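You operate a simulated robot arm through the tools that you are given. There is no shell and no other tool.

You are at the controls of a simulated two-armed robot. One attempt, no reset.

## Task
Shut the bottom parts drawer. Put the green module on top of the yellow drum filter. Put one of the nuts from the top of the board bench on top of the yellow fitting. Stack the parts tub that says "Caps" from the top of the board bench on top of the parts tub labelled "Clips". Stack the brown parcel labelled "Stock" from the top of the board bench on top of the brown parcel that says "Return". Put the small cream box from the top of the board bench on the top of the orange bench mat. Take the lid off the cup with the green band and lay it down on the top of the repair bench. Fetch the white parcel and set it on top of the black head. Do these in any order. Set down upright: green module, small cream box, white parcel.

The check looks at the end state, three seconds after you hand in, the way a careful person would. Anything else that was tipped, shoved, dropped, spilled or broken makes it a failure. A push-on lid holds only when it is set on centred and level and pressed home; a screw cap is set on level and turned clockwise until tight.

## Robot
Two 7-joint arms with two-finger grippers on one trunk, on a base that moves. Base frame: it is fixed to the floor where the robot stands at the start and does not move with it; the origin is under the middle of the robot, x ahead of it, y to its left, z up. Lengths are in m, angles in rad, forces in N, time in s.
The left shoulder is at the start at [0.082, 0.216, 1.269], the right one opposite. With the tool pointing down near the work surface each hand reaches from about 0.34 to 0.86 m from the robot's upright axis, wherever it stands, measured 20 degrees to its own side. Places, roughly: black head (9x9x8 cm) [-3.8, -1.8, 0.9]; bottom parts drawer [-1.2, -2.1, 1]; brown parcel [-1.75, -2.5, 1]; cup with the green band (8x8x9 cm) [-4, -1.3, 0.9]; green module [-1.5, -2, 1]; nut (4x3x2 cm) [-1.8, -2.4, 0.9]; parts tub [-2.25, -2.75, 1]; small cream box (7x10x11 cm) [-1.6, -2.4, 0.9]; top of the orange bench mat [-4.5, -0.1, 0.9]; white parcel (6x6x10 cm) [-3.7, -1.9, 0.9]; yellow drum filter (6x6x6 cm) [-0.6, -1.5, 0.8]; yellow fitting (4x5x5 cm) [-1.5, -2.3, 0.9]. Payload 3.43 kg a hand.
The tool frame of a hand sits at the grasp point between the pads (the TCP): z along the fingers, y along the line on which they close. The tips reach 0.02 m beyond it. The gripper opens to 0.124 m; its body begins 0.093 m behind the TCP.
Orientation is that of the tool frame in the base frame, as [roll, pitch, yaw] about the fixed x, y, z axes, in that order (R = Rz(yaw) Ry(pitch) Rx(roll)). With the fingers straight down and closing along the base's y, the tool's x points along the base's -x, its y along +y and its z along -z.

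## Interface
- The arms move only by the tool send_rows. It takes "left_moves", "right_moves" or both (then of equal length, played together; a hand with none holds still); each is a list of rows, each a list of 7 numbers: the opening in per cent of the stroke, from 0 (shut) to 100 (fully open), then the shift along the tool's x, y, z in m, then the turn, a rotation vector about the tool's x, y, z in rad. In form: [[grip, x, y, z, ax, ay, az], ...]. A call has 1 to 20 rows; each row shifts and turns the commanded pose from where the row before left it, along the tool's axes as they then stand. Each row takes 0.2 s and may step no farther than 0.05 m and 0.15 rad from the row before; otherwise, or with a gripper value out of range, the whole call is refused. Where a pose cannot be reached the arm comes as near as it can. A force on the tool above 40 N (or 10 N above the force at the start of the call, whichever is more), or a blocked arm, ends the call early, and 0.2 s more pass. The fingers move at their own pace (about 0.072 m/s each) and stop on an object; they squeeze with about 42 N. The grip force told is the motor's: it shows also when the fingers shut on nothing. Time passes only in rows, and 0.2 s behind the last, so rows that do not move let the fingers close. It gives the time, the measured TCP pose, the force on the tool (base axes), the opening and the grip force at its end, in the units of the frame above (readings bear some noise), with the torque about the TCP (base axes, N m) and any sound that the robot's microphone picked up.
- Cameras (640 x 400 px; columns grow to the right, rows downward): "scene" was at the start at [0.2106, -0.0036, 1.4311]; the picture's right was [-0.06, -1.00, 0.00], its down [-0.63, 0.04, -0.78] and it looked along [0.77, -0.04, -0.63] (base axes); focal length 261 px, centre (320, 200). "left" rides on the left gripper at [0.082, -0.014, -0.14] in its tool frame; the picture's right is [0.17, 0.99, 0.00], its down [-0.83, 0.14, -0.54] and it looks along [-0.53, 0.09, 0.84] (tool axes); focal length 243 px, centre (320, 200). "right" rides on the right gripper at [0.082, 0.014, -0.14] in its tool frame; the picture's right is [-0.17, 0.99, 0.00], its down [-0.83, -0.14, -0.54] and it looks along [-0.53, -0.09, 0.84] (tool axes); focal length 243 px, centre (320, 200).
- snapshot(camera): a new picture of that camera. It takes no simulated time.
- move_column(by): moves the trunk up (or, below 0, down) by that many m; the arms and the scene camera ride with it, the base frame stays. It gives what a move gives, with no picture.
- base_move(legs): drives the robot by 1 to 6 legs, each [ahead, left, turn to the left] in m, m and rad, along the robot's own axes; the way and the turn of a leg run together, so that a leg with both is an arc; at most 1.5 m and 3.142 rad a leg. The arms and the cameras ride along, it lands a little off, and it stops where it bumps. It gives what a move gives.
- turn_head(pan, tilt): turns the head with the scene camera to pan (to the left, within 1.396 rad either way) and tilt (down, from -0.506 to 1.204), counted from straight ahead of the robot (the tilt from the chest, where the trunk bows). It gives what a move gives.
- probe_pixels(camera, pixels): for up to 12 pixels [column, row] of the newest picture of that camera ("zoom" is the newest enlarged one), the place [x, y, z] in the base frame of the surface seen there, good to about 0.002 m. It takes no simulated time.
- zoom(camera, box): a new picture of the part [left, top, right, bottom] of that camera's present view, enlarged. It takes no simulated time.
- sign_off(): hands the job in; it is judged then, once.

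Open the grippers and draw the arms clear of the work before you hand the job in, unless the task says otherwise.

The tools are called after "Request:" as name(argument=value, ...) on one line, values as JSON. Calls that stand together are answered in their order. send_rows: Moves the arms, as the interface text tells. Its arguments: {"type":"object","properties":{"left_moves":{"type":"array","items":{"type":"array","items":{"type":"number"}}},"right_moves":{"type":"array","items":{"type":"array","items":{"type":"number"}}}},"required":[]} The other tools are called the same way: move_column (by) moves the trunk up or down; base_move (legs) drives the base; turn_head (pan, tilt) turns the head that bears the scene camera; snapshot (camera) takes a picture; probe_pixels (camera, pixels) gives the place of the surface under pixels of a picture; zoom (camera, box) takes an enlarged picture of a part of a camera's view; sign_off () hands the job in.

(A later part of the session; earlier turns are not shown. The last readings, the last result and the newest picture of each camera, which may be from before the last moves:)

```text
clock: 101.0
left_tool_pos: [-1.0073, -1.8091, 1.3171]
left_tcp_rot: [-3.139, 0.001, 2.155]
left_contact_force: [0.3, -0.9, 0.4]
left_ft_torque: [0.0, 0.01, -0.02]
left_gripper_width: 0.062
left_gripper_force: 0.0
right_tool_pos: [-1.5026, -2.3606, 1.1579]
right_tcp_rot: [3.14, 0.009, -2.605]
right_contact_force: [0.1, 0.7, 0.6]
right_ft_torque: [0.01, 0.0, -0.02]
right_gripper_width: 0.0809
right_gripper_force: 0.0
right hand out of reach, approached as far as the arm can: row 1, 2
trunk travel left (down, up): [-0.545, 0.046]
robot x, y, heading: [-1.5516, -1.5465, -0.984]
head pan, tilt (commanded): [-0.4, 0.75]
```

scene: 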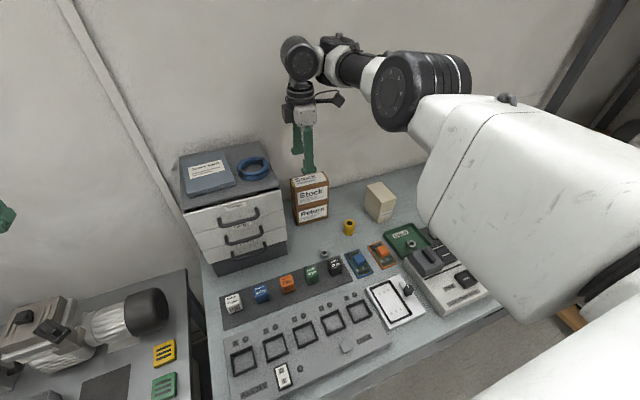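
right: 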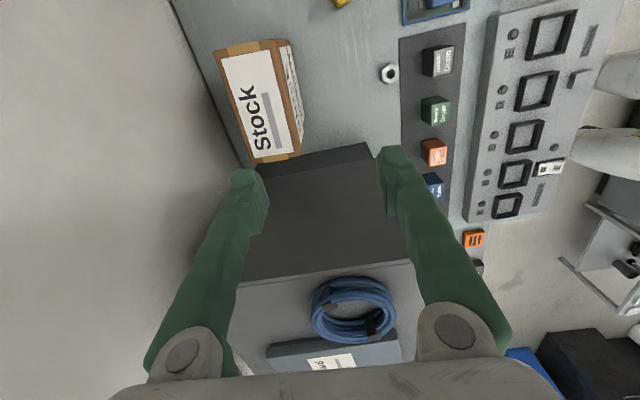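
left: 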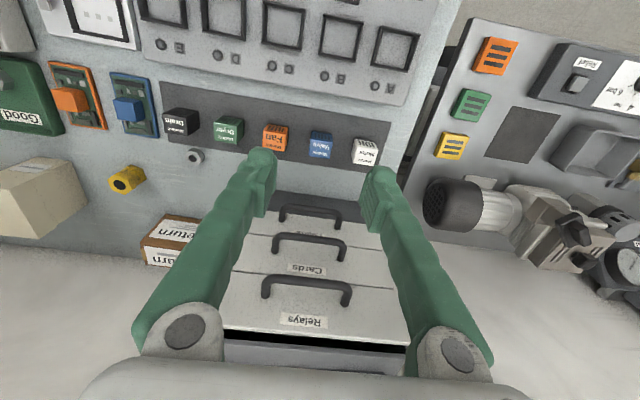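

In this posture the elbow seems bent the wrong way with little range. I back the base off 0.35 m so I can stretch the arm straight and refold it properly over clear space.

Request:
base_move(legs=[[-0.4, 0.0, 0.0]])

Request:
send_rows(right_moves=[[65, 0, 0, 0, 0, 0, 0.15], [65, 0, 0, 0, 0, 0, 0.15], [65, 0, 0, 0, 0, 0, 0.15], [65, 0, 0, 0, 0, 0, 0.15], [65, 0, 0, 0, 0, 0, 0.15], [65, 0, 0, 0, 0, 0, 0.15], [65, 0, 0, 0, 0, 0, 0.15], [65, 0, 0, 0, 0, 0, 0.15], [65, 0, 0, 0, 0, 0, 0.15], [65, 0, 0, 0, 0, 0, 0.15], [65, 0, 0, 0, 0, 0, 0]])

```text
clock: 104.0
left_tool_pos: [-1.2289, -1.4795, 1.3171]
left_tcp_rot: [-3.139, 0.0, 2.153]
left_contact_force: [-0.7, -0.7, 0.7]
left_ft_torque: [0.02, 0.03, 0.01]
left_gripper_width: 0.0622
left_gripper_force: 0.0
right_tool_pos: [-1.7242, -2.029, 1.156]
right_tcp_rot: [3.14, 0.01, -2.61]
right_contact_force: [0.0, -0.3, 0.2]
right_ft_torque: [0.0, 0.02, 0.04]
right_gripper_width: 0.0806
right_gripper_force: 0.1
trunk travel left (down, up): [-0.545, 0.046]
robot x, y, heading: [-1.7732, -1.214, -0.991]
head pan, tilt (commanded): [-0.4, 0.75]
```

```text
clock: 106.4
left_tool_pos: [-1.2289, -1.4783, 1.3164]
left_tcp_rot: [-3.14, 0.002, 2.153]
left_contact_force: [0.1, -0.1, -0.1]
left_ft_torque: [-0.03, 0.04, 0.0]
left_gripper_width: 0.0623
left_gripper_force: 0.1
right_tool_pos: [-1.7261, -2.028, 1.1572]
right_tcp_rot: [3.131, 0.001, 2.173]
right_contact_force: [-0.1, -0.3, -1.0]
right_ft_torque: [0.0, -0.01, 0.02]
right_gripper_width: 0.0806
right_gripper_force: 0.1
trunk travel left (down, up): [-0.545, 0.046]
robot x, y, heading: [-1.7714, -1.215, -0.985]
head pan, tilt (commanded): [-0.4, 0.75]
```

Yaw is back to neutral. Now I stretch the arm forward to its limit and then draw it back.

Request:
send_rows(right_moves=[[65, -0.05, 0, 0, 0, 0, 0], [65, -0.05, 0, 0, 0, 0, 0], [65, -0.05, 0, 0, 0, 0, 0], [65, 0, 0, 0, 0, 0, 0]])

Request:
send_rows(right_moves=[[65, 0.05, 0, 0, 0, 0, 0], [65, 0.05, 0, 0, 0, 0, 0], [65, 0.05, 0, 0, 0, 0, 0], [65, 0.05, 0, 0, 0, 0, 0], [65, 0.05, 0, 0, 0, 0, 0], [65, 0, 0, 0, 0, 0, 0]])

Request:
turn_head(pan=-0.6, tilt=0.4)

Request:
snapshot(camera="scene")

```text
clock: 107.4
left_tool_pos: [-1.2301, -1.4786, 1.3162]
left_tcp_rot: [-3.14, 0.003, 2.152]
left_contact_force: [1.0, -0.2, -0.5]
left_ft_torque: [0.01, -0.02, 0.0]
left_gripper_width: 0.0618
left_gripper_force: 0.0
right_tool_pos: [-1.6855, -2.0849, 1.1585]
right_tcp_rot: [3.131, -0.001, 2.175]
right_contact_force: [-0.2, 0.3, -0.5]
right_ft_torque: [0.02, 0.01, -0.01]
right_gripper_width: 0.0806
right_gripper_force: 0.1
right hand out of reach, approached as far as the arm can: row 2, 3
trunk travel left (down, up): [-0.545, 0.046]
robot x, y, heading: [-1.7666, -1.2133, -0.991]
head pan, tilt (commanded): [-0.4, 0.75]
```

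```text
clock: 108.8
left_tool_pos: [-1.2283, -1.4774, 1.317]
left_tcp_rot: [3.141, 0.001, 2.154]
left_contact_force: [0.5, -0.4, 0.2]
left_ft_torque: [0.0, -0.02, -0.02]
left_gripper_width: 0.0619
left_gripper_force: 0.0
right_tool_pos: [-1.7592, -2.0407, 1.1538]
right_tcp_rot: [3.13, -0.004, 2.174]
right_contact_force: [-0.2, 0.3, -0.1]
right_ft_torque: [-0.01, 0.01, 0.0]
right_gripper_width: 0.0807
right_gripper_force: 0.0
right hand out of reach, approached as far as the arm can: row 2, 3, 4, 5
trunk travel left (down, up): [-0.545, 0.046]
robot x, y, heading: [-1.7726, -1.2176, -0.993]
head pan, tilt (commanded): [-0.4, 0.75]
```

```text
clock: 109.6
left_tool_pos: [-1.2295, -1.4782, 1.317]
left_tcp_rot: [-3.139, 0.002, 2.151]
left_contact_force: [0.0, -0.1, 0.0]
left_ft_torque: [0.0, -0.02, 0.01]
left_gripper_width: 0.062
left_gripper_force: 0.0
right_tool_pos: [-1.7605, -2.0414, 1.1535]
right_tcp_rot: [3.13, -0.002, 2.174]
right_contact_force: [-0.5, 1.0, -0.7]
right_ft_torque: [-0.03, 0.02, 0.02]
right_gripper_width: 0.0809
right_gripper_force: 0.1
trunk travel left (down, up): [-0.545, 0.046]
robot x, y, heading: [-1.7698, -1.2152, -0.987]
head pan, tilt (commanded): [-0.6, 0.4]
```

```text
taken
```

scene: 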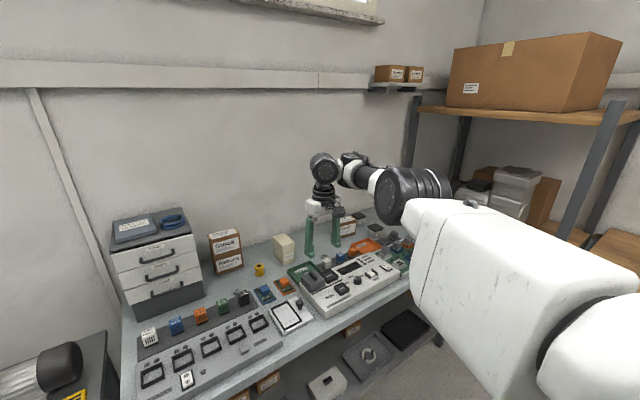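

The range is a thin shell, so some joint is at its stop. I test whether tilting the hand frees the backward motion.

Request:
send_rows(right_moves=[[65, 0, 0, 0, 0, -0.15, 0], [65, 0, 0, 0, 0, -0.15, 0], [65, 0, 0, 0, 0, -0.15, 0], [65, 0, 0, 0, 0, -0.15, 0], [65, 0, 0, 0, 0, 0, 0]])

Request:
send_rows(right_moves=[[65, 0.03, 0, -0.02, 0, 0, 0], [65, 0.03, 0, -0.02, 0, 0, 0], [65, 0.03, 0, -0.02, 0, 0, 0], [65, 0, 0, 0, 0, 0, 0]])

```text
clock: 110.8
left_tool_pos: [-1.2291, -1.4783, 1.3173]
left_tcp_rot: [3.141, 0.0, 2.152]
left_contact_force: [0.6, 0.1, 0.1]
left_ft_torque: [0.01, 0.0, 0.04]
left_gripper_width: 0.0618
left_gripper_force: 0.0
right_tool_pos: [-1.7375, -2.0812, 1.1546]
right_tcp_rot: [3.13, 0.601, 2.168]
right_contact_force: [-0.7, -0.5, 0.6]
right_ft_torque: [0.0, 0.01, -0.01]
right_gripper_width: 0.0806
right_gripper_force: 0.1
right hand out of reach, approached as far as the arm can: row 1, 2
trunk travel left (down, up): [-0.545, 0.046]
robot x, y, heading: [-1.7688, -1.2121, -0.987]
head pan, tilt (commanded): [-0.6, 0.4]
```

```text
clock: 111.6
left_tool_pos: [-1.2311, -1.4781, 1.3166]
left_tcp_rot: [-3.141, 0.002, 2.154]
left_contact_force: [0.0, 1.0, 0.2]
left_ft_torque: [0.01, -0.04, -0.01]
left_gripper_width: 0.0618
left_gripper_force: 0.0
right_tool_pos: [-1.8223, -2.024, 1.1792]
right_tcp_rot: [-3.125, 0.64, 2.132]
right_contact_force: [1.0, -7.2, -2.7]
right_ft_torque: [0.12, -0.11, 0.33]
right_gripper_width: 0.0807
right_gripper_force: 0.1
trunk travel left (down, up): [-0.545, 0.046]
robot x, y, heading: [-1.7704, -1.2167, -0.984]
head pan, tilt (commanded): [-0.6, 0.4]
stopped in row 3 (right hand): the force on the tool passed its limit at 112 N (the readings are from after the stop); the commanded pose is now the measured one
```

A force spike stopped the move. I look at the scene right away to see what happened.

Request:
snapshot(camera="scene")

Request:
snapshot(camera="right")

```text
taken
```

scene: 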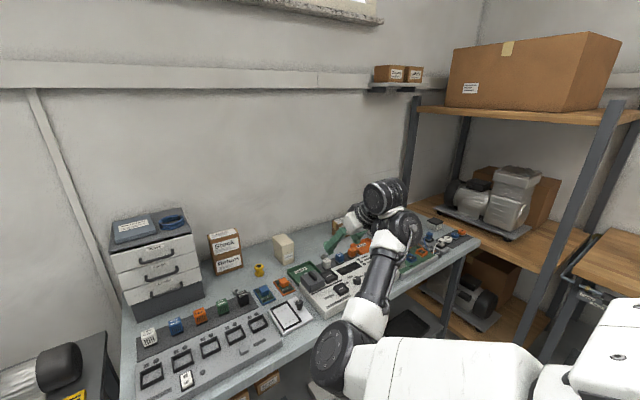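

```text
taken
```

right: 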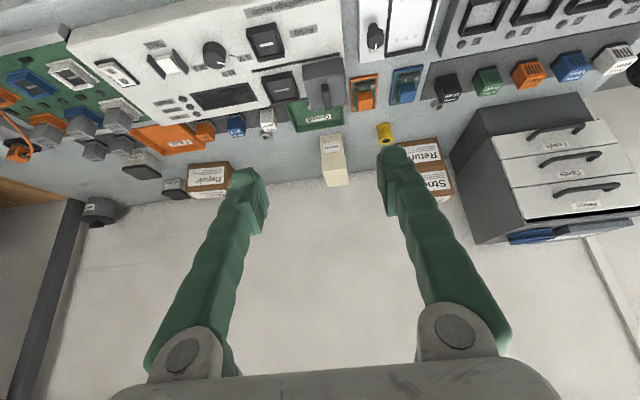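

The arm swung to another posture in the air; everything on the bench looks undisturbed. I check readings again and the elbow's height.

Request:
send_rows(right_moves=[[65, 0, 0, 0, 0, 0, 0], [65, 0, 0, 0, 0, 0, 0]])

Request:
probe_pixels(camera="scene", pixels=[[330, 360], [375, 285], [400, 225], [440, 370], [385, 190], [335, 240]])

Request:
zoom(camera="scene", box=[100, 190, 500, 400])

```text
clock: 112.2
left_tool_pos: [-1.2292, -1.4787, 1.3173]
left_tcp_rot: [3.14, 0.002, 2.155]
left_contact_force: [-0.4, 0.2, -0.5]
left_ft_torque: [-0.01, 0.0, 0.02]
left_gripper_width: 0.0622
left_gripper_force: 0.0
right_tool_pos: [-1.8214, -2.0221, 1.1795]
right_tcp_rot: [-3.122, 0.637, 2.132]
right_contact_force: [5.2, -8.4, -7.1]
right_ft_torque: [-0.36, 0.01, -0.22]
right_gripper_width: 0.0804
right_gripper_force: 0.1
trunk travel left (down, up): [-0.545, 0.046]
robot x, y, heading: [-1.7733, -1.2161, -0.984]
head pan, tilt (commanded): [-0.6, 0.4]
```

```text
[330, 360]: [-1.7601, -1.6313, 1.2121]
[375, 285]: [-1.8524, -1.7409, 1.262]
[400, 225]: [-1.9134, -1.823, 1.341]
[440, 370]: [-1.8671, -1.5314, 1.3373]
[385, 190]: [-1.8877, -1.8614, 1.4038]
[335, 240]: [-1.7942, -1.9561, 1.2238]
```

```text
1.60 times, centred on (300, 295) of scene
```

zoom: 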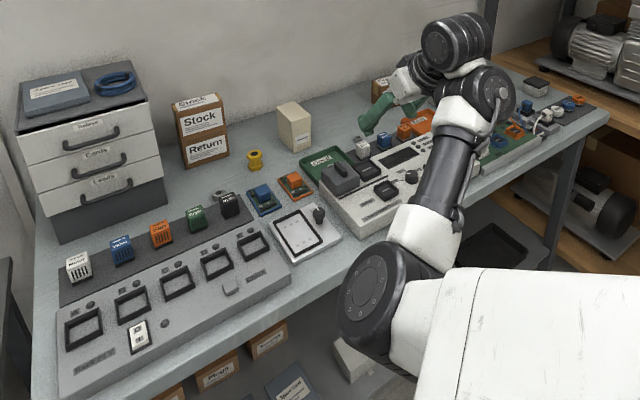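

The readings show a lasting 12 N: likely the wrist camera touching the forearm in this elbow-down fold. I relieve it by moving the hand forward and reducing the tilt a little.

Request:
send_rows(right_moves=[[65, -0.024, 0, 0.018, 0, 0, 0], [65, -0.024, 0, 0.018, 0, 0.03, 0], [65, 0, 0, 0, 0, 0, 0]])

Request:
snapshot(camera="scene")

```text
clock: 113.0
left_tool_pos: [-1.2287, -1.4774, 1.3187]
left_tcp_rot: [-3.14, 0.001, 2.154]
left_contact_force: [0.6, -0.1, 0.2]
left_ft_torque: [-0.02, -0.02, 0.01]
left_gripper_width: 0.0618
left_gripper_force: 0.0
right_tool_pos: [-1.7858, -2.0699, 1.1793]
right_tcp_rot: [-3.123, 0.604, 2.135]
right_contact_force: [-0.4, -0.2, 0.8]
right_ft_torque: [-0.01, 0.0, -0.01]
right_gripper_width: 0.0806
right_gripper_force: 0.0
trunk travel left (down, up): [-0.545, 0.046]
robot x, y, heading: [-1.7713, -1.2169, -0.986]
head pan, tilt (commanded): [-0.6, 0.4]
```

```text
taken
```

scene: 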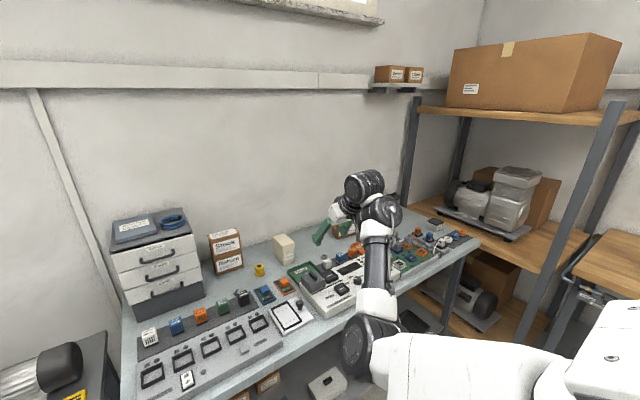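

Contact is gone. Now I turn the hand back toward vertical at this stretched distance, which should force the elbow up.

Request:
send_rows(right_moves=[[65, 0, 0, 0, 0, 0.1, 0], [65, 0, 0, 0, 0, 0.1, 0], [65, 0, 0, 0, 0, 0.1, 0], [65, 0, 0, 0, 0, 0.1, 0], [65, 0, 0, 0, 0, 0.1, 0], [65, 0, 0, 0, 0, 0.1, 0], [65, 0, 0, 0, 0, 0, 0]])

Request:
snapshot(camera="scene")

```text
clock: 113.7
left_tool_pos: [-1.2293, -1.479, 1.3165]
left_tcp_rot: [-3.139, 0.0, 2.152]
left_contact_force: [-0.9, 0.0, -0.6]
left_ft_torque: [-0.02, -0.04, 0.0]
left_gripper_width: 0.0619
left_gripper_force: 0.1
right_tool_pos: [-1.7846, -2.0751, 1.179]
right_tcp_rot: [-3.125, 0.378, 2.135]
right_contact_force: [8.0, -17.3, -17.9]
right_ft_torque: [-0.27, -0.15, -0.02]
right_gripper_width: 0.0809
right_gripper_force: 0.0
trunk travel left (down, up): [-0.545, 0.046]
robot x, y, heading: [-1.7706, -1.216, -0.987]
head pan, tilt (commanded): [-0.6, 0.4]
stopped in row 3 (right hand): the force on the tool passed its limit at 90 N (the readings are from after the stop); the commanded pose is now the measured one
```

```text
taken
```

scene: 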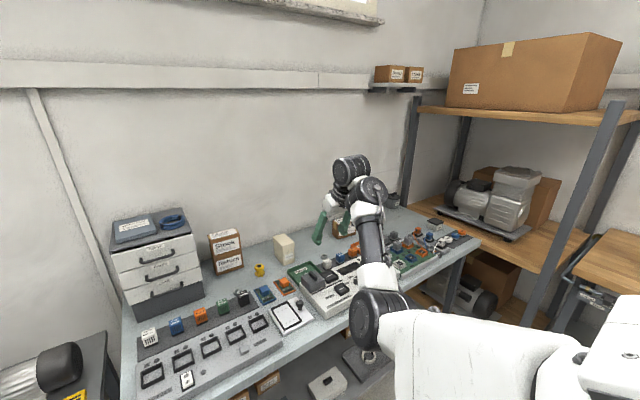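

The hand's back touches the forearm when it tries to go vertical in this fold. I tilt forward again to release it, then stretch the arm forward 0.24 m before straightening the hand.

Request:
send_rows(right_moves=[[65, -0.012, 0, 0.006, 0, -0.1, 0], [65, 0, 0, 0, 0, -0.1, 0], [65, -0.034, 0, 0.022, 0, 0, 0], [65, -0.034, 0, 0.022, 0, 0, 0], [65, -0.034, 0, 0.022, 0, 0, 0], [65, -0.034, 0, 0.022, 0, 0, 0], [65, -0.034, 0, 0.022, 0, 0, 0], [65, 0, 0, 0, 0, 0, 0]])

Request:
snapshot(camera="scene")

```text
clock: 115.5
left_tool_pos: [-1.2293, -1.4791, 1.3163]
left_tcp_rot: [3.141, 0.0, 2.152]
left_contact_force: [0.4, 0.2, 0.5]
left_ft_torque: [0.02, 0.0, -0.02]
left_gripper_width: 0.0621
left_gripper_force: 0.0
right_tool_pos: [-1.6898, -2.2273, 1.1763]
right_tcp_rot: [-3.123, 0.576, 2.139]
right_contact_force: [0.3, 0.5, 0.1]
right_ft_torque: [0.01, -0.01, 0.01]
right_gripper_width: 0.0803
right_gripper_force: 0.1
right hand out of reach, approached as far as the arm can: row 7
trunk travel left (down, up): [-0.545, 0.046]
robot x, y, heading: [-1.7681, -1.2158, -0.987]
head pan, tilt (commanded): [-0.6, 0.4]
```

```text
taken
```

scene: 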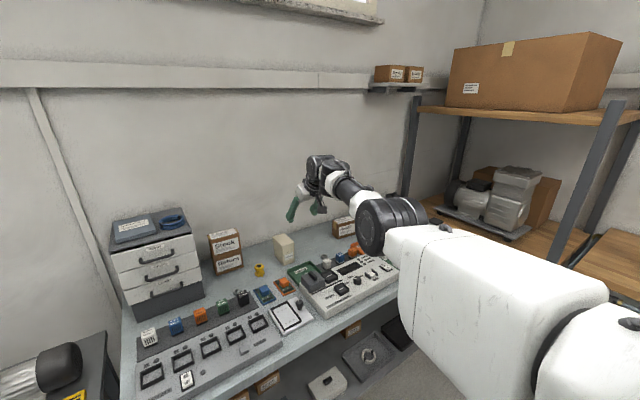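

The arm is stretched with the elbow out to the right. Now I swing the hand about the wrist through vertical to fingers slightly back (pitch ≈ -0.3), so retracting should bring the elbow up.

Request:
send_rows(right_moves=[[65, 0.04, 0, 0, 0, 0.1, 0], [65, 0.04, 0, 0, 0, 0.1, 0], [65, 0.04, 0, 0, 0, 0.1, 0], [65, 0.04, 0, 0, 0, 0.1, 0], [65, 0.04, 0, 0, 0, 0.1, 0], [65, 0.04, 0, 0, 0, 0.1, 0], [65, 0, 0, 0, 0, 0, 0]])

Request:
snapshot(camera="scene")

```text
clock: 116.8
left_tool_pos: [-1.2294, -1.4778, 1.3175]
left_tcp_rot: [-3.14, 0.002, 2.151]
left_contact_force: [0.1, 0.2, 0.3]
left_ft_torque: [0.03, -0.03, 0.0]
left_gripper_width: 0.0618
left_gripper_force: 0.0
right_tool_pos: [-1.7906, -2.071, 1.1059]
right_tcp_rot: [-3.125, 0.082, 2.116]
right_contact_force: [10.4, -21.0, -47.0]
right_ft_torque: [-0.72, 0.01, -0.16]
right_gripper_width: 0.0808
right_gripper_force: 0.1
right hand out of reach, approached as far as the arm can: row 6
trunk travel left (down, up): [-0.545, 0.046]
robot x, y, heading: [-1.77, -1.2163, -0.988]
head pan, tilt (commanded): [-0.6, 0.4]
stopped in row 6 (right hand): the force on the tool passed its limit at 182 N (the readings are from after the stop); the commanded pose is now the measured one
```

```text
taken
```

scene: 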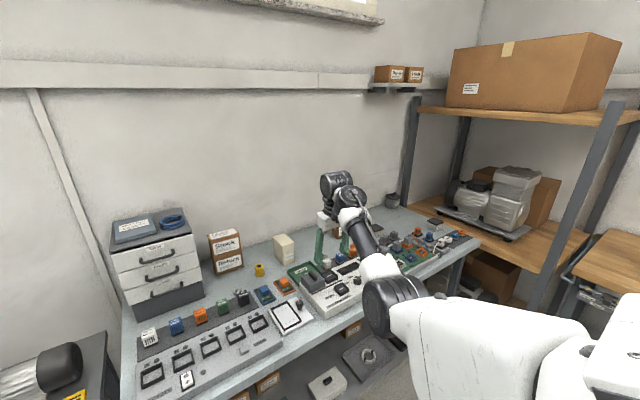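

Again the hand meets the forearm because the elbow folds downward. I unwind to the stretched pose, then roll the hand outward about the forward axis to twist the upper arm so the elbow folds upward instead.

Request:
send_rows(right_moves=[[65, -0.04, 0, 0, 0, -0.1, 0], [65, -0.04, 0, 0, 0, -0.1, 0], [65, -0.04, 0, 0, 0, -0.1, 0], [65, -0.04, 0, 0, 0, -0.1, 0], [65, -0.03, 0, 0.02, 0, 0, 0], [65, -0.03, 0, 0.02, 0, 0, 0], [65, 0, 0, 0, 0, 0, 0]])

```text
clock: 118.4
left_tool_pos: [-1.2301, -1.4773, 1.3169]
left_tcp_rot: [-3.141, 0.002, 2.15]
left_contact_force: [0.3, 0.5, 0.0]
left_ft_torque: [-0.03, 0.04, -0.01]
left_gripper_width: 0.0619
left_gripper_force: 0.1
right_tool_pos: [-1.6999, -2.2096, 1.1345]
right_tcp_rot: [-3.123, 0.477, 2.123]
right_contact_force: [-0.4, -0.1, 0.1]
right_ft_torque: [0.0, -0.01, 0.0]
right_gripper_width: 0.0807
right_gripper_force: 0.1
right hand out of reach, approached as far as the arm can: row 5, 6
trunk travel left (down, up): [-0.545, 0.046]
robot x, y, heading: [-1.7707, -1.2181, -0.988]
head pan, tilt (commanded): [-0.6, 0.4]
```

Stretched and free of contact. Now I roll the hand outward (fingers to the right) about the forward axis, wrist staying in place.

Request:
send_rows(right_moves=[[65, 0, -0.045, 0, 0.124, 0, -0.064], [65, 0, -0.045, 0, 0.124, 0, -0.064], [65, 0, -0.045, 0, 0.124, 0, -0.064], [65, 0, -0.045, 0, 0.124, 0, -0.064], [65, 0, -0.045, 0, 0.124, 0, -0.064], [65, 0, 0, 0, 0, 0, 0]])

Request:
snapshot(camera="scene")

```text
clock: 119.8
left_tool_pos: [-1.2297, -1.4785, 1.3161]
left_tcp_rot: [-3.14, 0.001, 2.153]
left_contact_force: [0.4, -0.6, -0.3]
left_ft_torque: [0.04, 0.03, 0.0]
left_gripper_width: 0.0621
left_gripper_force: 0.1
right_tool_pos: [-1.892, -2.3023, 1.2026]
right_tcp_rot: [-2.365, 0.352, 2.443]
right_contact_force: [-0.5, -0.1, 0.1]
right_ft_torque: [-0.01, -0.01, -0.01]
right_gripper_width: 0.0804
right_gripper_force: 0.1
right hand out of reach, approached as far as the arm can: row 1, 2, 3, 4, 5
trunk travel left (down, up): [-0.545, 0.046]
robot x, y, heading: [-1.7751, -1.2144, -0.988]
head pan, tilt (commanded): [-0.6, 0.4]
```

```text
taken
```

scene: 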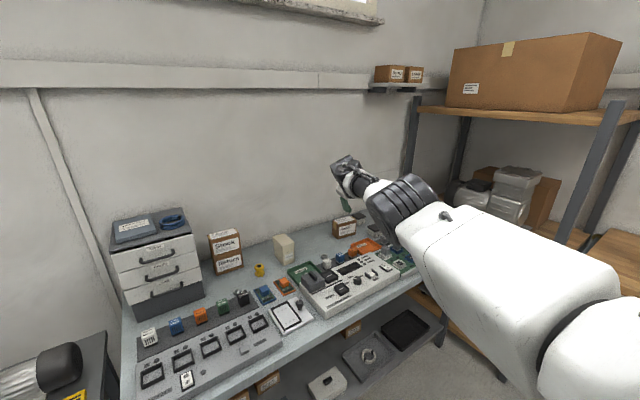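

The elbow joint has turned with the roll. I now draw the hand back and slightly up to see whether the elbow rises.

Request:
send_rows(right_moves=[[65, 0.0315, -0.0096, -0.0261, 0, 0, 0], [65, 0.0315, -0.0096, -0.0261, 0, 0, 0], [65, 0.0315, -0.0096, -0.0261, 0, 0, 0], [65, 0.0315, -0.0096, -0.0261, 0, 0, 0], [65, 0, 0, 0, 0, 0, 0]])

Request:
snapshot(camera="scene")

```text
clock: 121.0
left_tool_pos: [-1.2297, -1.479, 1.3186]
left_tcp_rot: [-3.139, 0.002, 2.153]
left_contact_force: [0.4, -0.4, -0.4]
left_ft_torque: [-0.03, 0.01, 0.03]
left_gripper_width: 0.0617
left_gripper_force: 0.0
right_tool_pos: [-1.8924, -2.3018, 1.2017]
right_tcp_rot: [-2.368, 0.355, 2.442]
right_contact_force: [-1.0, 0.9, -0.2]
right_ft_torque: [0.03, -0.03, -0.02]
right_gripper_width: 0.0806
right_gripper_force: 0.0
right hand out of reach, approached as far as the arm can: row 1, 2, 3, 4
trunk travel left (down, up): [-0.545, 0.046]
robot x, y, heading: [-1.7701, -1.2155, -0.989]
head pan, tilt (commanded): [-0.6, 0.4]
```

```text
taken
```

scene: 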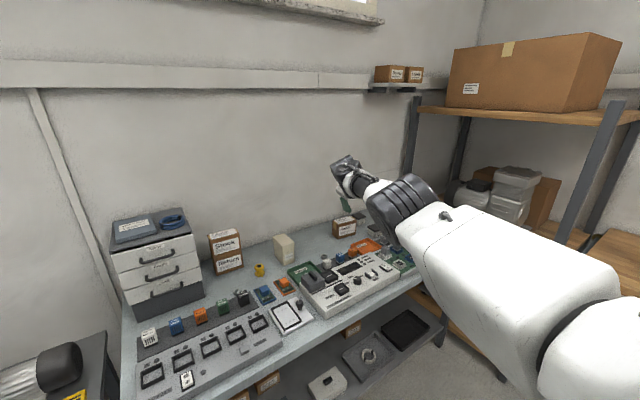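

This fold is blocked too. I undo the roll and instead try turning the hand's yaw outward at full stretch, since turning inward is what lowered the elbow originally.

Request:
send_rows(right_moves=[[65, 0, 0.045, 0, -0.124, 0, 0.064], [65, 0, 0.045, 0, -0.124, 0, 0.064], [65, 0, 0.045, 0, -0.124, 0, 0.064], [65, 0, 0.045, 0, -0.124, 0, 0.064], [65, 0, 0.045, 0, -0.124, 0, 0.064], [65, 0, 0, 0, 0, 0, 0]])

```text
clock: 122.4
left_tool_pos: [-1.2297, -1.4782, 1.317]
left_tcp_rot: [3.14, 0.003, 2.151]
left_contact_force: [0.2, -0.2, -0.2]
left_ft_torque: [-0.04, -0.02, 0.02]
left_gripper_width: 0.0621
left_gripper_force: 0.2
right_tool_pos: [-1.7204, -2.1972, 1.1069]
right_tcp_rot: [-3.125, 0.477, 2.124]
right_contact_force: [0.0, -0.1, 0.2]
right_ft_torque: [-0.01, -0.02, 0.01]
right_gripper_width: 0.0804
right_gripper_force: 0.0
trunk travel left (down, up): [-0.545, 0.046]
robot x, y, heading: [-1.77, -1.2154, -0.991]
head pan, tilt (commanded): [-0.6, 0.4]
```

Mirroring what worked on the left arm, I bring the right hand to tilt 0.9 rad at about 0.65 m ahead, 0.32 m right and higher, from where it should rotate back to vertical.

Request:
send_rows(right_moves=[[65, 0.0248, 0, -0.017, 0, -0.14, 0], [65, 0.0248, 0, -0.017, 0, -0.14, 0], [65, 0.0248, 0, -0.017, 0, -0.14, 0], [65, -0.0073, 0.03, -0.0292, 0, 0, 0], [65, -0.0073, 0.03, -0.0292, 0, 0, 0], [65, -0.0073, 0.03, -0.0292, 0, 0, 0], [65, -0.0073, 0.03, -0.0292, 0, 0, 0], [65, -0.0073, 0.03, -0.0292, 0, 0, 0], [65, -0.0073, 0.03, -0.0292, 0, 0, 0], [65, 0, 0, 0, 0, 0, 0]])

Request:
snapshot(camera="scene")

```text
clock: 123.7
left_tool_pos: [-1.234, -1.4788, 1.3181]
left_tcp_rot: [3.139, 0.003, 2.149]
left_contact_force: [-0.8, 0.3, 0.1]
left_ft_torque: [-0.02, -0.09, -0.05]
left_gripper_width: 0.0619
left_gripper_force: 0.1
right_tool_pos: [-1.8233, -2.1093, 1.13]
right_tcp_rot: [2.766, 0.816, 1.598]
right_contact_force: [-0.7, 0.2, -1.6]
right_ft_torque: [-0.05, -0.09, 0.05]
right_gripper_width: 0.0805
right_gripper_force: 0.1
right hand out of reach, approached as far as the arm can: row 1
trunk travel left (down, up): [-0.545, 0.046]
robot x, y, heading: [-1.7718, -1.2105, -0.987]
head pan, tilt (commanded): [-0.6, 0.4]
stopped in row 6 (right hand): the arm was blocked; the commanded pose is now the measured one
```

```text
taken
```

scene: 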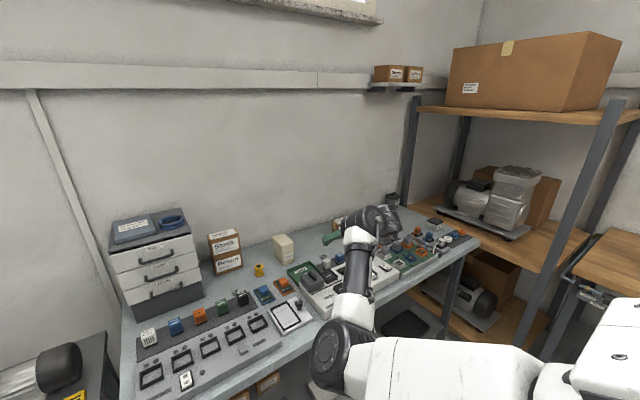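

The arm got blocked against itself (elbow in front). I move forward and restore the hand to pitch 0.6, neutral yaw.

Request:
send_rows(right_moves=[[65, -0.0233, 0.0106, 0.0308, 0, 0, 0], [65, -0.0233, 0.0106, 0.0308, 0, 0, 0], [65, 0, 0, 0, 0.002, 0.071, -0.093], [65, 0, 0, 0, 0.002, 0.071, -0.093], [65, 0, 0, 0, 0.002, 0.071, -0.093], [65, 0, 0, 0, 0.002, 0.071, -0.093], [65, 0, 0, 0, 0, 0, 0]])

Request:
snapshot(camera="scene")

```text
clock: 125.3
left_tool_pos: [-1.2285, -1.4786, 1.3164]
left_tcp_rot: [-3.14, 0.002, 2.153]
left_contact_force: [-0.1, 0.3, -0.1]
left_ft_torque: [-0.02, -0.02, 0.01]
left_gripper_width: 0.0621
left_gripper_force: 0.0
right_tool_pos: [-1.7753, -2.1758, 1.1266]
right_tcp_rot: [3.138, 0.594, 2.149]
right_contact_force: [0.2, 0.2, -0.5]
right_ft_torque: [0.0, -0.01, 0.03]
right_gripper_width: 0.0805
right_gripper_force: 0.0
trunk travel left (down, up): [-0.545, 0.046]
robot x, y, heading: [-1.7691, -1.2175, -0.985]
head pan, tilt (commanded): [-0.6, 0.4]
```

```text
taken
```

scene: 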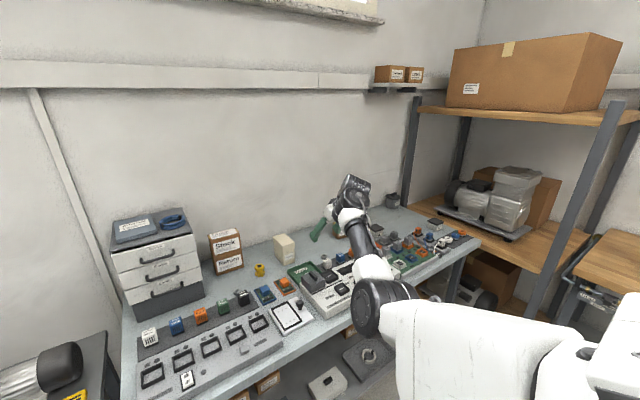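

Clean pose again, partly folded. Now I roll the fingers outward about the forward axis from here, so the elbow plane should swing to the right.

Request:
send_rows(right_moves=[[65, 0, -0.0464, 0, 0.116, 0, -0.078], [65, 0, -0.0464, 0, 0.116, 0, -0.078], [65, 0, -0.0464, 0, 0.116, 0, -0.078], [65, 0, -0.0464, 0, 0.116, 0, -0.078], [65, 0, -0.0464, 0, 0.116, 0, -0.078], [65, 0, -0.0464, 0, 0.116, 0, -0.078], [65, 0, 0, 0, 0, 0, 0]])

Request:
snapshot(camera="scene")

```text
clock: 126.9
left_tool_pos: [-1.2285, -1.4779, 1.3171]
left_tcp_rot: [-3.14, 0.001, 2.154]
left_contact_force: [0.4, -0.7, -0.5]
left_ft_torque: [0.0, -0.03, -0.01]
left_gripper_width: 0.0618
left_gripper_force: 0.0
right_tool_pos: [-1.9869, -2.3158, 1.216]
right_tcp_rot: [-2.21, 0.384, 2.612]
right_contact_force: [-0.6, 0.3, 0.0]
right_ft_torque: [0.0, 0.0, 0.0]
right_gripper_width: 0.0803
right_gripper_force: 0.1
trunk travel left (down, up): [-0.545, 0.046]
robot x, y, heading: [-1.769, -1.2158, -0.984]
head pan, tilt (commanded): [-0.6, 0.4]
```

```text
taken
```

scene: 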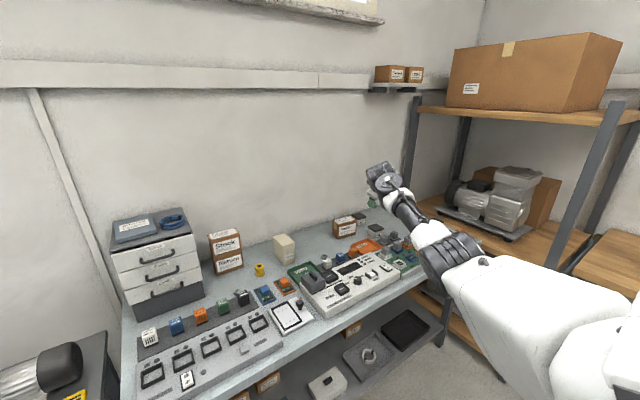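

The elbow is now out to the right (450,250) with a real fold. I draw the hand back 0.12 m with this orientation and check that it folds.

Request:
send_rows(right_moves=[[65, 0.0333, -0.0003, -0.0221, 0, 0, 0], [65, 0.0333, -0.0003, -0.0221, 0, 0, 0], [65, 0.0333, -0.0003, -0.0221, 0, 0, 0], [65, 0, 0, 0, 0, 0, 0]])

Request:
snapshot(camera="scene")

```text
clock: 127.9
left_tool_pos: [-1.2278, -1.4786, 1.3167]
left_tcp_rot: [-3.14, 0.0, 2.154]
left_contact_force: [1.4, -0.1, -0.2]
left_ft_torque: [0.01, 0.04, 0.01]
left_gripper_width: 0.062
left_gripper_force: 0.0
right_tool_pos: [-2.0543, -2.2128, 1.2163]
right_tcp_rot: [-2.213, 0.386, 2.613]
right_contact_force: [0.6, 0.7, -0.7]
right_ft_torque: [-0.06, 0.01, 0.01]
right_gripper_width: 0.0806
right_gripper_force: 0.0
trunk travel left (down, up): [-0.545, 0.046]
robot x, y, heading: [-1.7724, -1.2164, -0.989]
head pan, tilt (commanded): [-0.6, 0.4]
```

```text
taken
```

scene: 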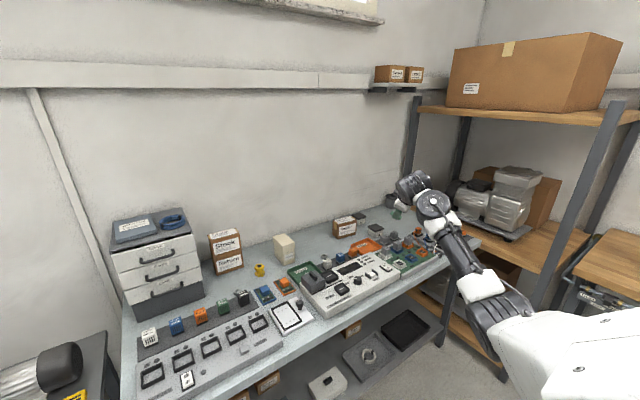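

It folds well. I probe the elbow, forearm and wrist positions to find the forearm axis.

Request:
probe_pixels(camera="scene", pixels=[[505, 305], [480, 285], [460, 255], [432, 205], [412, 183], [560, 340], [398, 208]])

```text
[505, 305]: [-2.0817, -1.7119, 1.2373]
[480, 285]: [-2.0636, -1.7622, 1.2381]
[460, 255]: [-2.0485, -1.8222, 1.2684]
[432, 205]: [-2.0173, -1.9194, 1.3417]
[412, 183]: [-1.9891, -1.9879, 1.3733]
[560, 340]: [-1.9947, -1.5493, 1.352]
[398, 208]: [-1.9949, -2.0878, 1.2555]
```

The elbow is still slightly low. I roll further outward with the wrist fixed to bring the elbow up level with the shoulder.

Request:
send_rows(right_moves=[[65, 0, -0.046, 0, 0.116, 0, -0.078], [65, 0, -0.046, 0, 0.116, 0, -0.078], [65, 0, -0.046, 0, 0.116, 0, -0.078], [65, 0, -0.046, 0, 0.116, 0, -0.078], [65, 0, 0, 0, 0, 0, 0]])

Request:
snapshot(camera="scene")

```text
clock: 129.1
left_tool_pos: [-1.2286, -1.4774, 1.3169]
left_tcp_rot: [-3.141, 0.002, 2.154]
left_contact_force: [0.5, 0.4, 0.8]
left_ft_torque: [0.0, 0.05, 0.02]
left_gripper_width: 0.0618
left_gripper_force: 0.0
right_tool_pos: [-2.1294, -2.263, 1.376]
right_tcp_rot: [-1.713, 0.1, 2.734]
right_contact_force: [-0.8, -0.6, -0.6]
right_ft_torque: [-0.01, 0.0, 0.02]
right_gripper_width: 0.0804
right_gripper_force: 0.1
trunk travel left (down, up): [-0.545, 0.046]
robot x, y, heading: [-1.7694, -1.216, -0.993]
head pan, tilt (commanded): [-0.6, 0.4]
```

```text
taken
```

scene: 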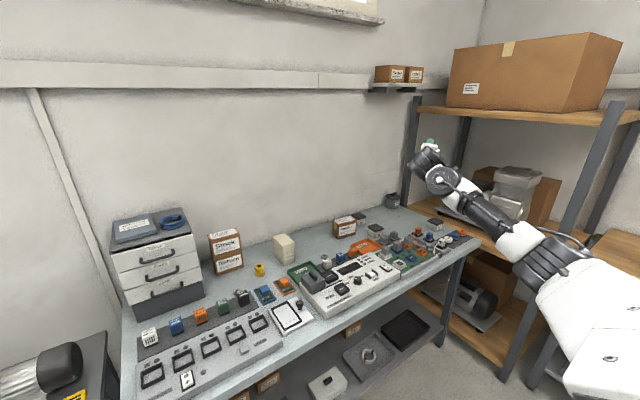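

The elbow rose and went further right. I probe the forearm line again.

Request:
probe_pixels(camera="scene", pixels=[[552, 262], [523, 242], [490, 215], [440, 180], [425, 160], [600, 310], [470, 198]])

```text
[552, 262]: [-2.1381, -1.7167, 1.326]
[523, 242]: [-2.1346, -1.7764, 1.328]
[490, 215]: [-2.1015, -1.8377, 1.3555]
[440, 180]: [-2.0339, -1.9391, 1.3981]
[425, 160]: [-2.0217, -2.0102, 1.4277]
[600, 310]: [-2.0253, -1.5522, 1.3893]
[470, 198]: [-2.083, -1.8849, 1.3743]
```

The elbow is out and nearly level with the shoulder. I roll a bit further so it rises above the shoulder, as in the original posture.

Request:
send_rows(right_moves=[[65, 0, -0.046, 0, 0.116, 0, -0.078], [65, 0, -0.046, 0, 0.116, 0, -0.078], [65, 0, -0.046, 0, 0.116, 0, -0.078], [65, 0, -0.046, 0, 0.116, 0, -0.078], [65, 0, 0, 0, 0, 0, 0]])

Request:
snapshot(camera="scene")

```text
clock: 130.3
left_tool_pos: [-1.2288, -1.4783, 1.3163]
left_tcp_rot: [-3.141, 0.001, 2.156]
left_contact_force: [0.5, 0.7, -0.7]
left_ft_torque: [0.0, -0.01, 0.0]
left_gripper_width: 0.0619
left_gripper_force: 0.0
right_tool_pos: [-2.1278, -2.2595, 1.5583]
right_tcp_rot: [-1.246, -0.21, 2.708]
right_contact_force: [-0.3, 0.5, -1.0]
right_ft_torque: [0.0, 0.0, 0.0]
right_gripper_width: 0.0806
right_gripper_force: 0.0
trunk travel left (down, up): [-0.545, 0.046]
robot x, y, heading: [-1.7734, -1.2173, -0.989]
head pan, tilt (commanded): [-0.6, 0.4]
```

```text
taken
```

scene: 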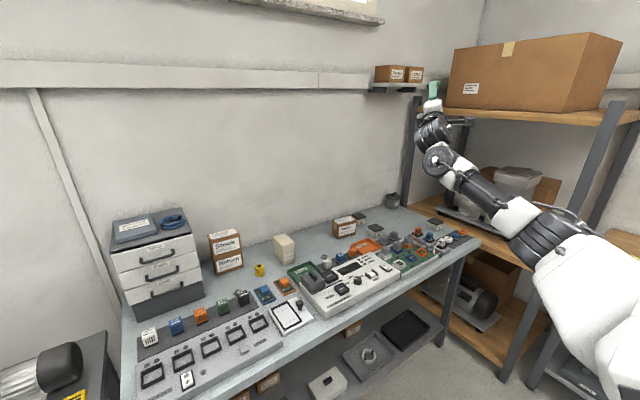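

Request:
probe_pixels(camera="scene", pixels=[[548, 235], [517, 213], [490, 188], [440, 160], [430, 130], [600, 280], [470, 170]])

```text
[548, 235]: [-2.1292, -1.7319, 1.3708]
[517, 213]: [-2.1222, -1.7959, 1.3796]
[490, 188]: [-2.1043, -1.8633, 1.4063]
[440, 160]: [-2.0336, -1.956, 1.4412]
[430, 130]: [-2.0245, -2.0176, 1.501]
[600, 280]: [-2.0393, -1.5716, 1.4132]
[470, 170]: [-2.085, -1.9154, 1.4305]
```

Elbow is now higher than before. To have free space below the hand for refolding, I drive right 0.4 m and back 0.35 m into the open aisle.

Request:
base_move(legs=[[-0.35, 0.0, 0.0], [0.0, -0.35, 0.0]])

Request:
send_rows(right_moves=[[65, -0.015, 0.0382, 0, -0.0955, -0.0375, 0.0953], [65, -0.015, 0.0382, 0, -0.0955, -0.0375, 0.0953], [65, -0.015, 0.0382, 0, -0.0955, -0.0375, 0.0953], [65, -0.015, 0.0382, 0, -0.0955, -0.0375, 0.0953], [65, -0.015, 0.0382, 0, -0.0955, -0.0375, 0.0953], [65, -0.015, 0.0382, 0, -0.0955, -0.0375, 0.0953], [65, 0, 0, 0, 0, 0, 0]])

Request:
snapshot(camera="scene")

```text
clock: 131.8
left_tool_pos: [-1.3031, -1.3952, 1.3157]
left_tcp_rot: [-3.138, 0.001, 2.165]
left_contact_force: [-0.7, 1.2, 0.6]
left_ft_torque: [-0.08, 0.03, 0.01]
left_gripper_width: 0.0622
left_gripper_force: 0.1
right_tool_pos: [-2.1899, -2.1891, 1.5609]
right_tcp_rot: [-1.244, -0.209, 2.72]
right_contact_force: [0.1, 1.0, 0.2]
right_ft_torque: [0.08, -0.02, 0.03]
right_gripper_width: 0.0805
right_gripper_force: 0.0
trunk travel left (down, up): [-0.545, 0.046]
robot x, y, heading: [-1.8481, -1.1434, -0.977]
head pan, tilt (commanded): [-0.6, 0.4]
stopped in leg 1: the robot was blocked; the commanded pose is now the measured one
```

```text
clock: 133.4
left_tool_pos: [-1.3049, -1.4003, 1.3166]
left_tcp_rot: [3.141, 0.001, 2.165]
left_contact_force: [-0.4, -0.3, 0.1]
left_ft_torque: [0.01, 0.02, 0.01]
left_gripper_width: 0.0618
left_gripper_force: 0.1
right_tool_pos: [-2.1128, -2.2347, 1.334]
right_tcp_rot: [-1.822, 0.348, 2.958]
right_contact_force: [0.4, 0.3, 0.7]
right_ft_torque: [0.0, -0.01, 0.0]
right_gripper_width: 0.0803
right_gripper_force: 0.0
trunk travel left (down, up): [-0.545, 0.046]
robot x, y, heading: [-1.8487, -1.1407, -0.974]
head pan, tilt (commanded): [-0.6, 0.4]
```

```text
taken
```

scene: 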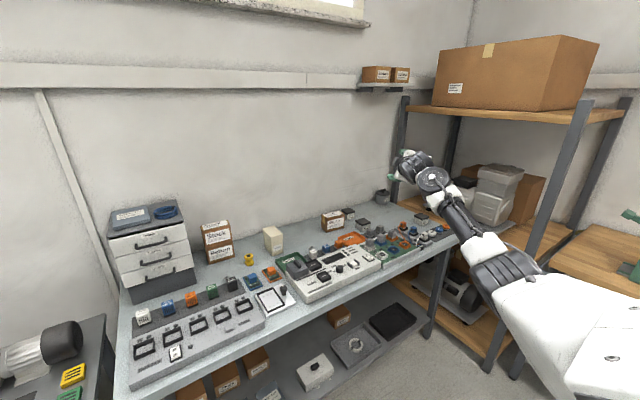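

The base touched something behind (island) and stopped. I move ahead 0.12 m and turn right to face down the open aisle, then look around.

Request:
base_move(legs=[[0.12, 0.0, 0.0]])

Request:
turn_head(pan=-1.39, tilt=0.6)

Request:
snapshot(camera="scene")

```text
clock: 134.8
left_tool_pos: [-1.2387, -1.4954, 1.3177]
left_tcp_rot: [3.14, 0.001, 2.165]
left_contact_force: [-0.4, 0.4, -0.5]
left_ft_torque: [0.0, 0.0, 0.01]
left_gripper_width: 0.0621
left_gripper_force: 0.0
right_tool_pos: [-2.0469, -2.3315, 1.337]
right_tcp_rot: [-1.821, 0.349, 2.958]
right_contact_force: [-0.1, 0.0, -0.2]
right_ft_torque: [0.0, -0.02, 0.02]
right_gripper_width: 0.0804
right_gripper_force: 0.1
trunk travel left (down, up): [-0.545, 0.046]
robot x, y, heading: [-1.7788, -1.241, -0.972]
head pan, tilt (commanded): [-0.6, 0.4]
```

```text
clock: 135.9
left_tool_pos: [-1.2372, -1.4979, 1.3174]
left_tcp_rot: [-3.141, 0.0, 2.166]
left_contact_force: [-0.1, 0.3, -0.9]
left_ft_torque: [0.01, 0.01, -0.03]
left_gripper_width: 0.062
left_gripper_force: 0.1
right_tool_pos: [-2.0459, -2.3319, 1.3362]
right_tcp_rot: [-1.822, 0.347, 2.958]
right_contact_force: [0.0, -0.2, -0.5]
right_ft_torque: [0.0, -0.02, -0.02]
right_gripper_width: 0.0808
right_gripper_force: 0.0
trunk travel left (down, up): [-0.545, 0.046]
robot x, y, heading: [-1.7811, -1.2456, -0.975]
head pan, tilt (commanded): [-1.389, 0.6]
```

```text
taken
```

scene: 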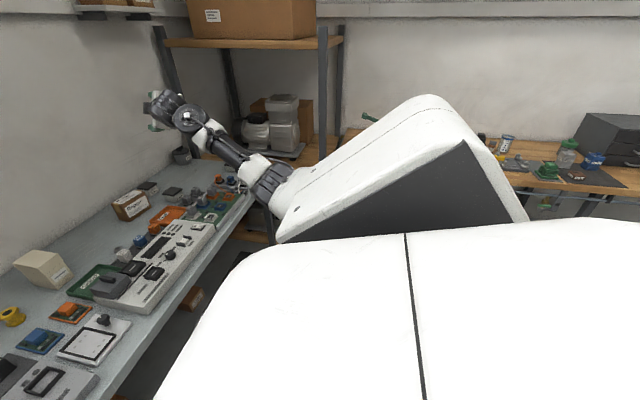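

I check where the rack posts are relative to the right hand's turning circle.

Request:
probe_pixels(camera="scene", pixels=[[323, 90], [168, 60], [340, 60], [325, 150], [160, 105], [180, 155]])

```text
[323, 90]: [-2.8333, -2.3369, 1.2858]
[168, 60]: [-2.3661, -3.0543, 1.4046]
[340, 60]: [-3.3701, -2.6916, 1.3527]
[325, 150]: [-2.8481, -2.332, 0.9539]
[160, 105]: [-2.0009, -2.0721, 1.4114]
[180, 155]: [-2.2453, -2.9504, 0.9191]
```

The nearest rack post is 1.5 m away, beyond the 1.14 m sweep. I turn right 1.2 rad to face the aisle and take a look.

Request:
base_move(legs=[[0, 0, -1.3]])

Request:
turn_head(pan=-0.6, tilt=0.5)

Request:
snapshot(camera="scene")

```text
clock: 140.7
left_tool_pos: [-1.8826, -1.8355, 1.3154]
left_tcp_rot: [-3.141, 0.0, 0.864]
left_contact_force: [-0.2, 0.4, 0.4]
left_ft_torque: [-0.02, 0.0, -0.02]
left_gripper_width: 0.0618
left_gripper_force: 0.0
right_tool_pos: [-2.9033, -1.2783, 1.3364]
right_tcp_rot: [-1.822, 0.349, 1.655]
right_contact_force: [-0.1, 0.0, -0.2]
right_ft_torque: [-0.01, -0.02, 0.0]
right_gripper_width: 0.0806
right_gripper_force: 0.1
trunk travel left (down, up): [-0.545, 0.046]
robot x, y, heading: [-1.7821, -1.2434, -2.275]
head pan, tilt (commanded): [-1.389, 0.6]
```

```text
clock: 141.8
left_tool_pos: [-1.8818, -1.8351, 1.3157]
left_tcp_rot: [-3.14, 0.0, 0.862]
left_contact_force: [-0.4, 0.6, 0.5]
left_ft_torque: [0.04, 0.01, 0.0]
left_gripper_width: 0.0621
left_gripper_force: 0.2
right_tool_pos: [-2.903, -1.2775, 1.3359]
right_tcp_rot: [-1.821, 0.346, 1.657]
right_contact_force: [0.4, 0.4, -1.2]
right_ft_torque: [-0.01, -0.03, 0.03]
right_gripper_width: 0.0806
right_gripper_force: 0.0
trunk travel left (down, up): [-0.545, 0.046]
robot x, y, heading: [-1.7817, -1.2445, -2.274]
head pan, tilt (commanded): [-0.6, 0.499]
```

```text
taken
```

scene: 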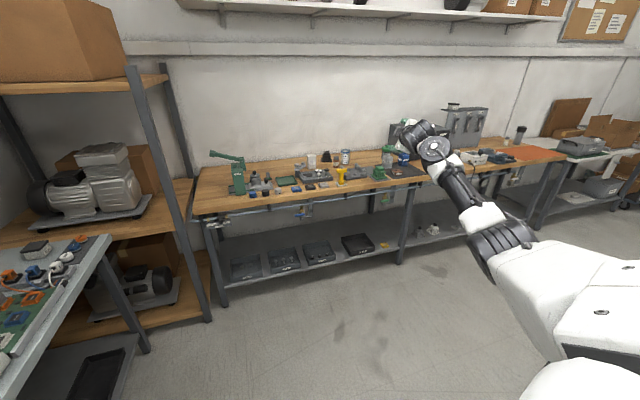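

Now there is only floor below the right hand. I continue rotating the hand about the forearm so the fingers come down.

Request:
send_rows(right_moves=[[65, -0.015, 0.0382, 0, -0.0955, -0.0375, 0.0953], [65, -0.015, 0.0382, 0, -0.0955, -0.0375, 0.0953], [65, -0.015, 0.0382, 0, -0.0955, -0.0375, 0.0953], [65, -0.015, 0.0382, 0, -0.0955, -0.0375, 0.0953], [65, -0.015, 0.0382, 0, -0.0955, -0.0375, 0.0953], [65, 0, 0, 0, 0, 0, 0]])

Request:
snapshot(camera="scene")

```text
clock: 143.2
left_tool_pos: [-1.8829, -1.8338, 1.3169]
left_tcp_rot: [3.14, -0.001, 0.863]
left_contact_force: [0.4, 0.3, 0.1]
left_ft_torque: [0.03, 0.01, -0.02]
left_gripper_width: 0.0616
left_gripper_force: 0.1
right_tool_pos: [-2.8098, -1.4192, 1.2289]
right_tcp_rot: [-2.363, 0.852, 1.568]
right_contact_force: [-0.3, -0.7, -0.4]
right_ft_torque: [0.01, 0.0, -0.01]
right_gripper_width: 0.0808
right_gripper_force: 0.0
trunk travel left (down, up): [-0.545, 0.046]
robot x, y, heading: [-1.7837, -1.243, -2.275]
head pan, tilt (commanded): [-0.6, 0.499]
```

```text
taken
```

scene: 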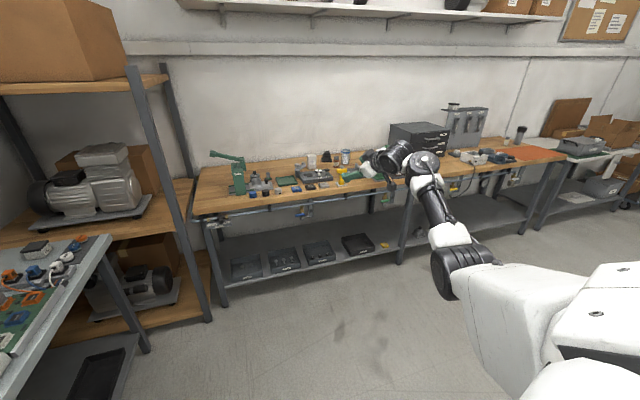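

The elbow swings back in with the hand, so the original elbow-up posture isn't easily regained; but with fingers tilted forward this posture works. I park the right hand with fingers forward near the shoulder, and use the left arm as the main hand.

Request:
send_rows(right_moves=[[65, 0, 0, 0, -0.04, -0.0419, 0.1144], [65, 0, 0, 0, -0.04, -0.0419, 0.1144], [65, 0, 0, 0, -0.04, -0.0419, 0.1144], [65, 0, 0, 0, -0.04, -0.0419, 0.1144], [30, 0, 0.028, -0.032, 0, 0, 0], [30, 0, 0.028, -0.032, 0, 0, 0], [30, 0, 0.028, -0.032, 0, 0, 0], [30, 0, 0.028, -0.032, 0, 0, 0], [30, 0, 0.028, -0.032, 0, 0, 0], [30, 0, 0.028, -0.032, 0, 0, 0], [30, 0, 0, 0, 0, 0, 0]])

Request:
snapshot(camera="scene")

```text
clock: 145.6
left_tool_pos: [-1.8847, -1.8354, 1.3157]
left_tcp_rot: [3.141, -0.001, 0.865]
left_contact_force: [0.0, -0.2, -0.9]
left_ft_torque: [0.02, 0.0, 0.04]
left_gripper_width: 0.0622
left_gripper_force: 0.1
right_tool_pos: [-2.5653, -1.3965, 1.2976]
right_tcp_rot: [-3.134, 1.197, 0.875]
right_contact_force: [-0.6, 0.4, 0.5]
right_ft_torque: [0.0, -0.04, 0.0]
right_gripper_width: 0.0374
right_gripper_force: 0.1
trunk travel left (down, up): [-0.545, 0.046]
robot x, y, heading: [-1.7811, -1.243, -2.272]
head pan, tilt (commanded): [-0.6, 0.499]
```

```text
taken
```

scene: 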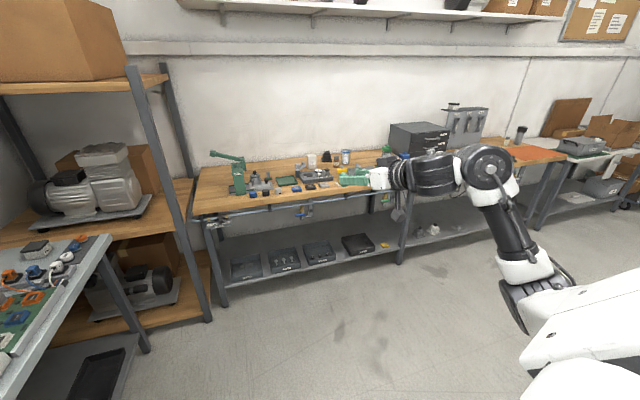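

The right arm is parked with the hand forward. I probe its extents to know how compact it is.

Request:
probe_pixels(camera="scene", pixels=[[530, 300], [520, 240], [490, 165], [430, 172], [375, 178], [560, 340]])

Request:
turn_head(pan=-1.39, tilt=0.5)

Request:
snapshot(camera="scene")

```text
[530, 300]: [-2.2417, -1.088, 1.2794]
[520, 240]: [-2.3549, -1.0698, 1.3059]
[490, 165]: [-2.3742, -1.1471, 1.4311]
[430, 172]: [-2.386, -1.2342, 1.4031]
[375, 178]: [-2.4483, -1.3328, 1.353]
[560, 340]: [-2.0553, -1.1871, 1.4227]
```

```text
clock: 146.8
left_tool_pos: [-1.883, -1.8352, 1.3155]
left_tcp_rot: [-3.141, -0.001, 0.865]
left_contact_force: [0.4, 0.3, 1.2]
left_ft_torque: [0.01, 0.0, 0.0]
left_gripper_width: 0.062
left_gripper_force: 0.0
right_tool_pos: [-2.5664, -1.3947, 1.2991]
right_tcp_rot: [-3.134, 1.201, 0.876]
right_contact_force: [0.0, 0.3, 0.5]
right_ft_torque: [0.02, 0.03, 0.0]
right_gripper_width: 0.0375
right_gripper_force: 0.0
trunk travel left (down, up): [-0.545, 0.046]
robot x, y, heading: [-1.7792, -1.2402, -2.271]
head pan, tilt (commanded): [-1.389, 0.499]
```

```text
taken
```

scene: 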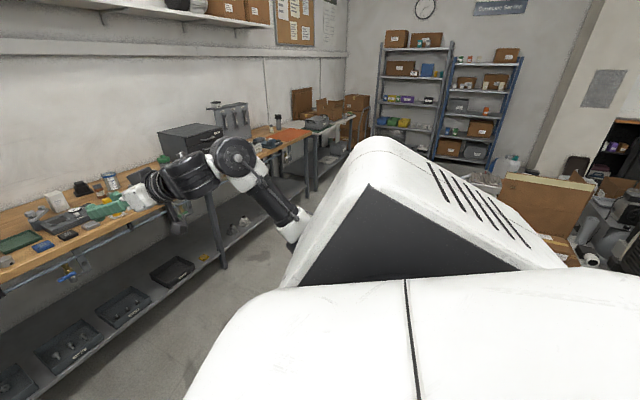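

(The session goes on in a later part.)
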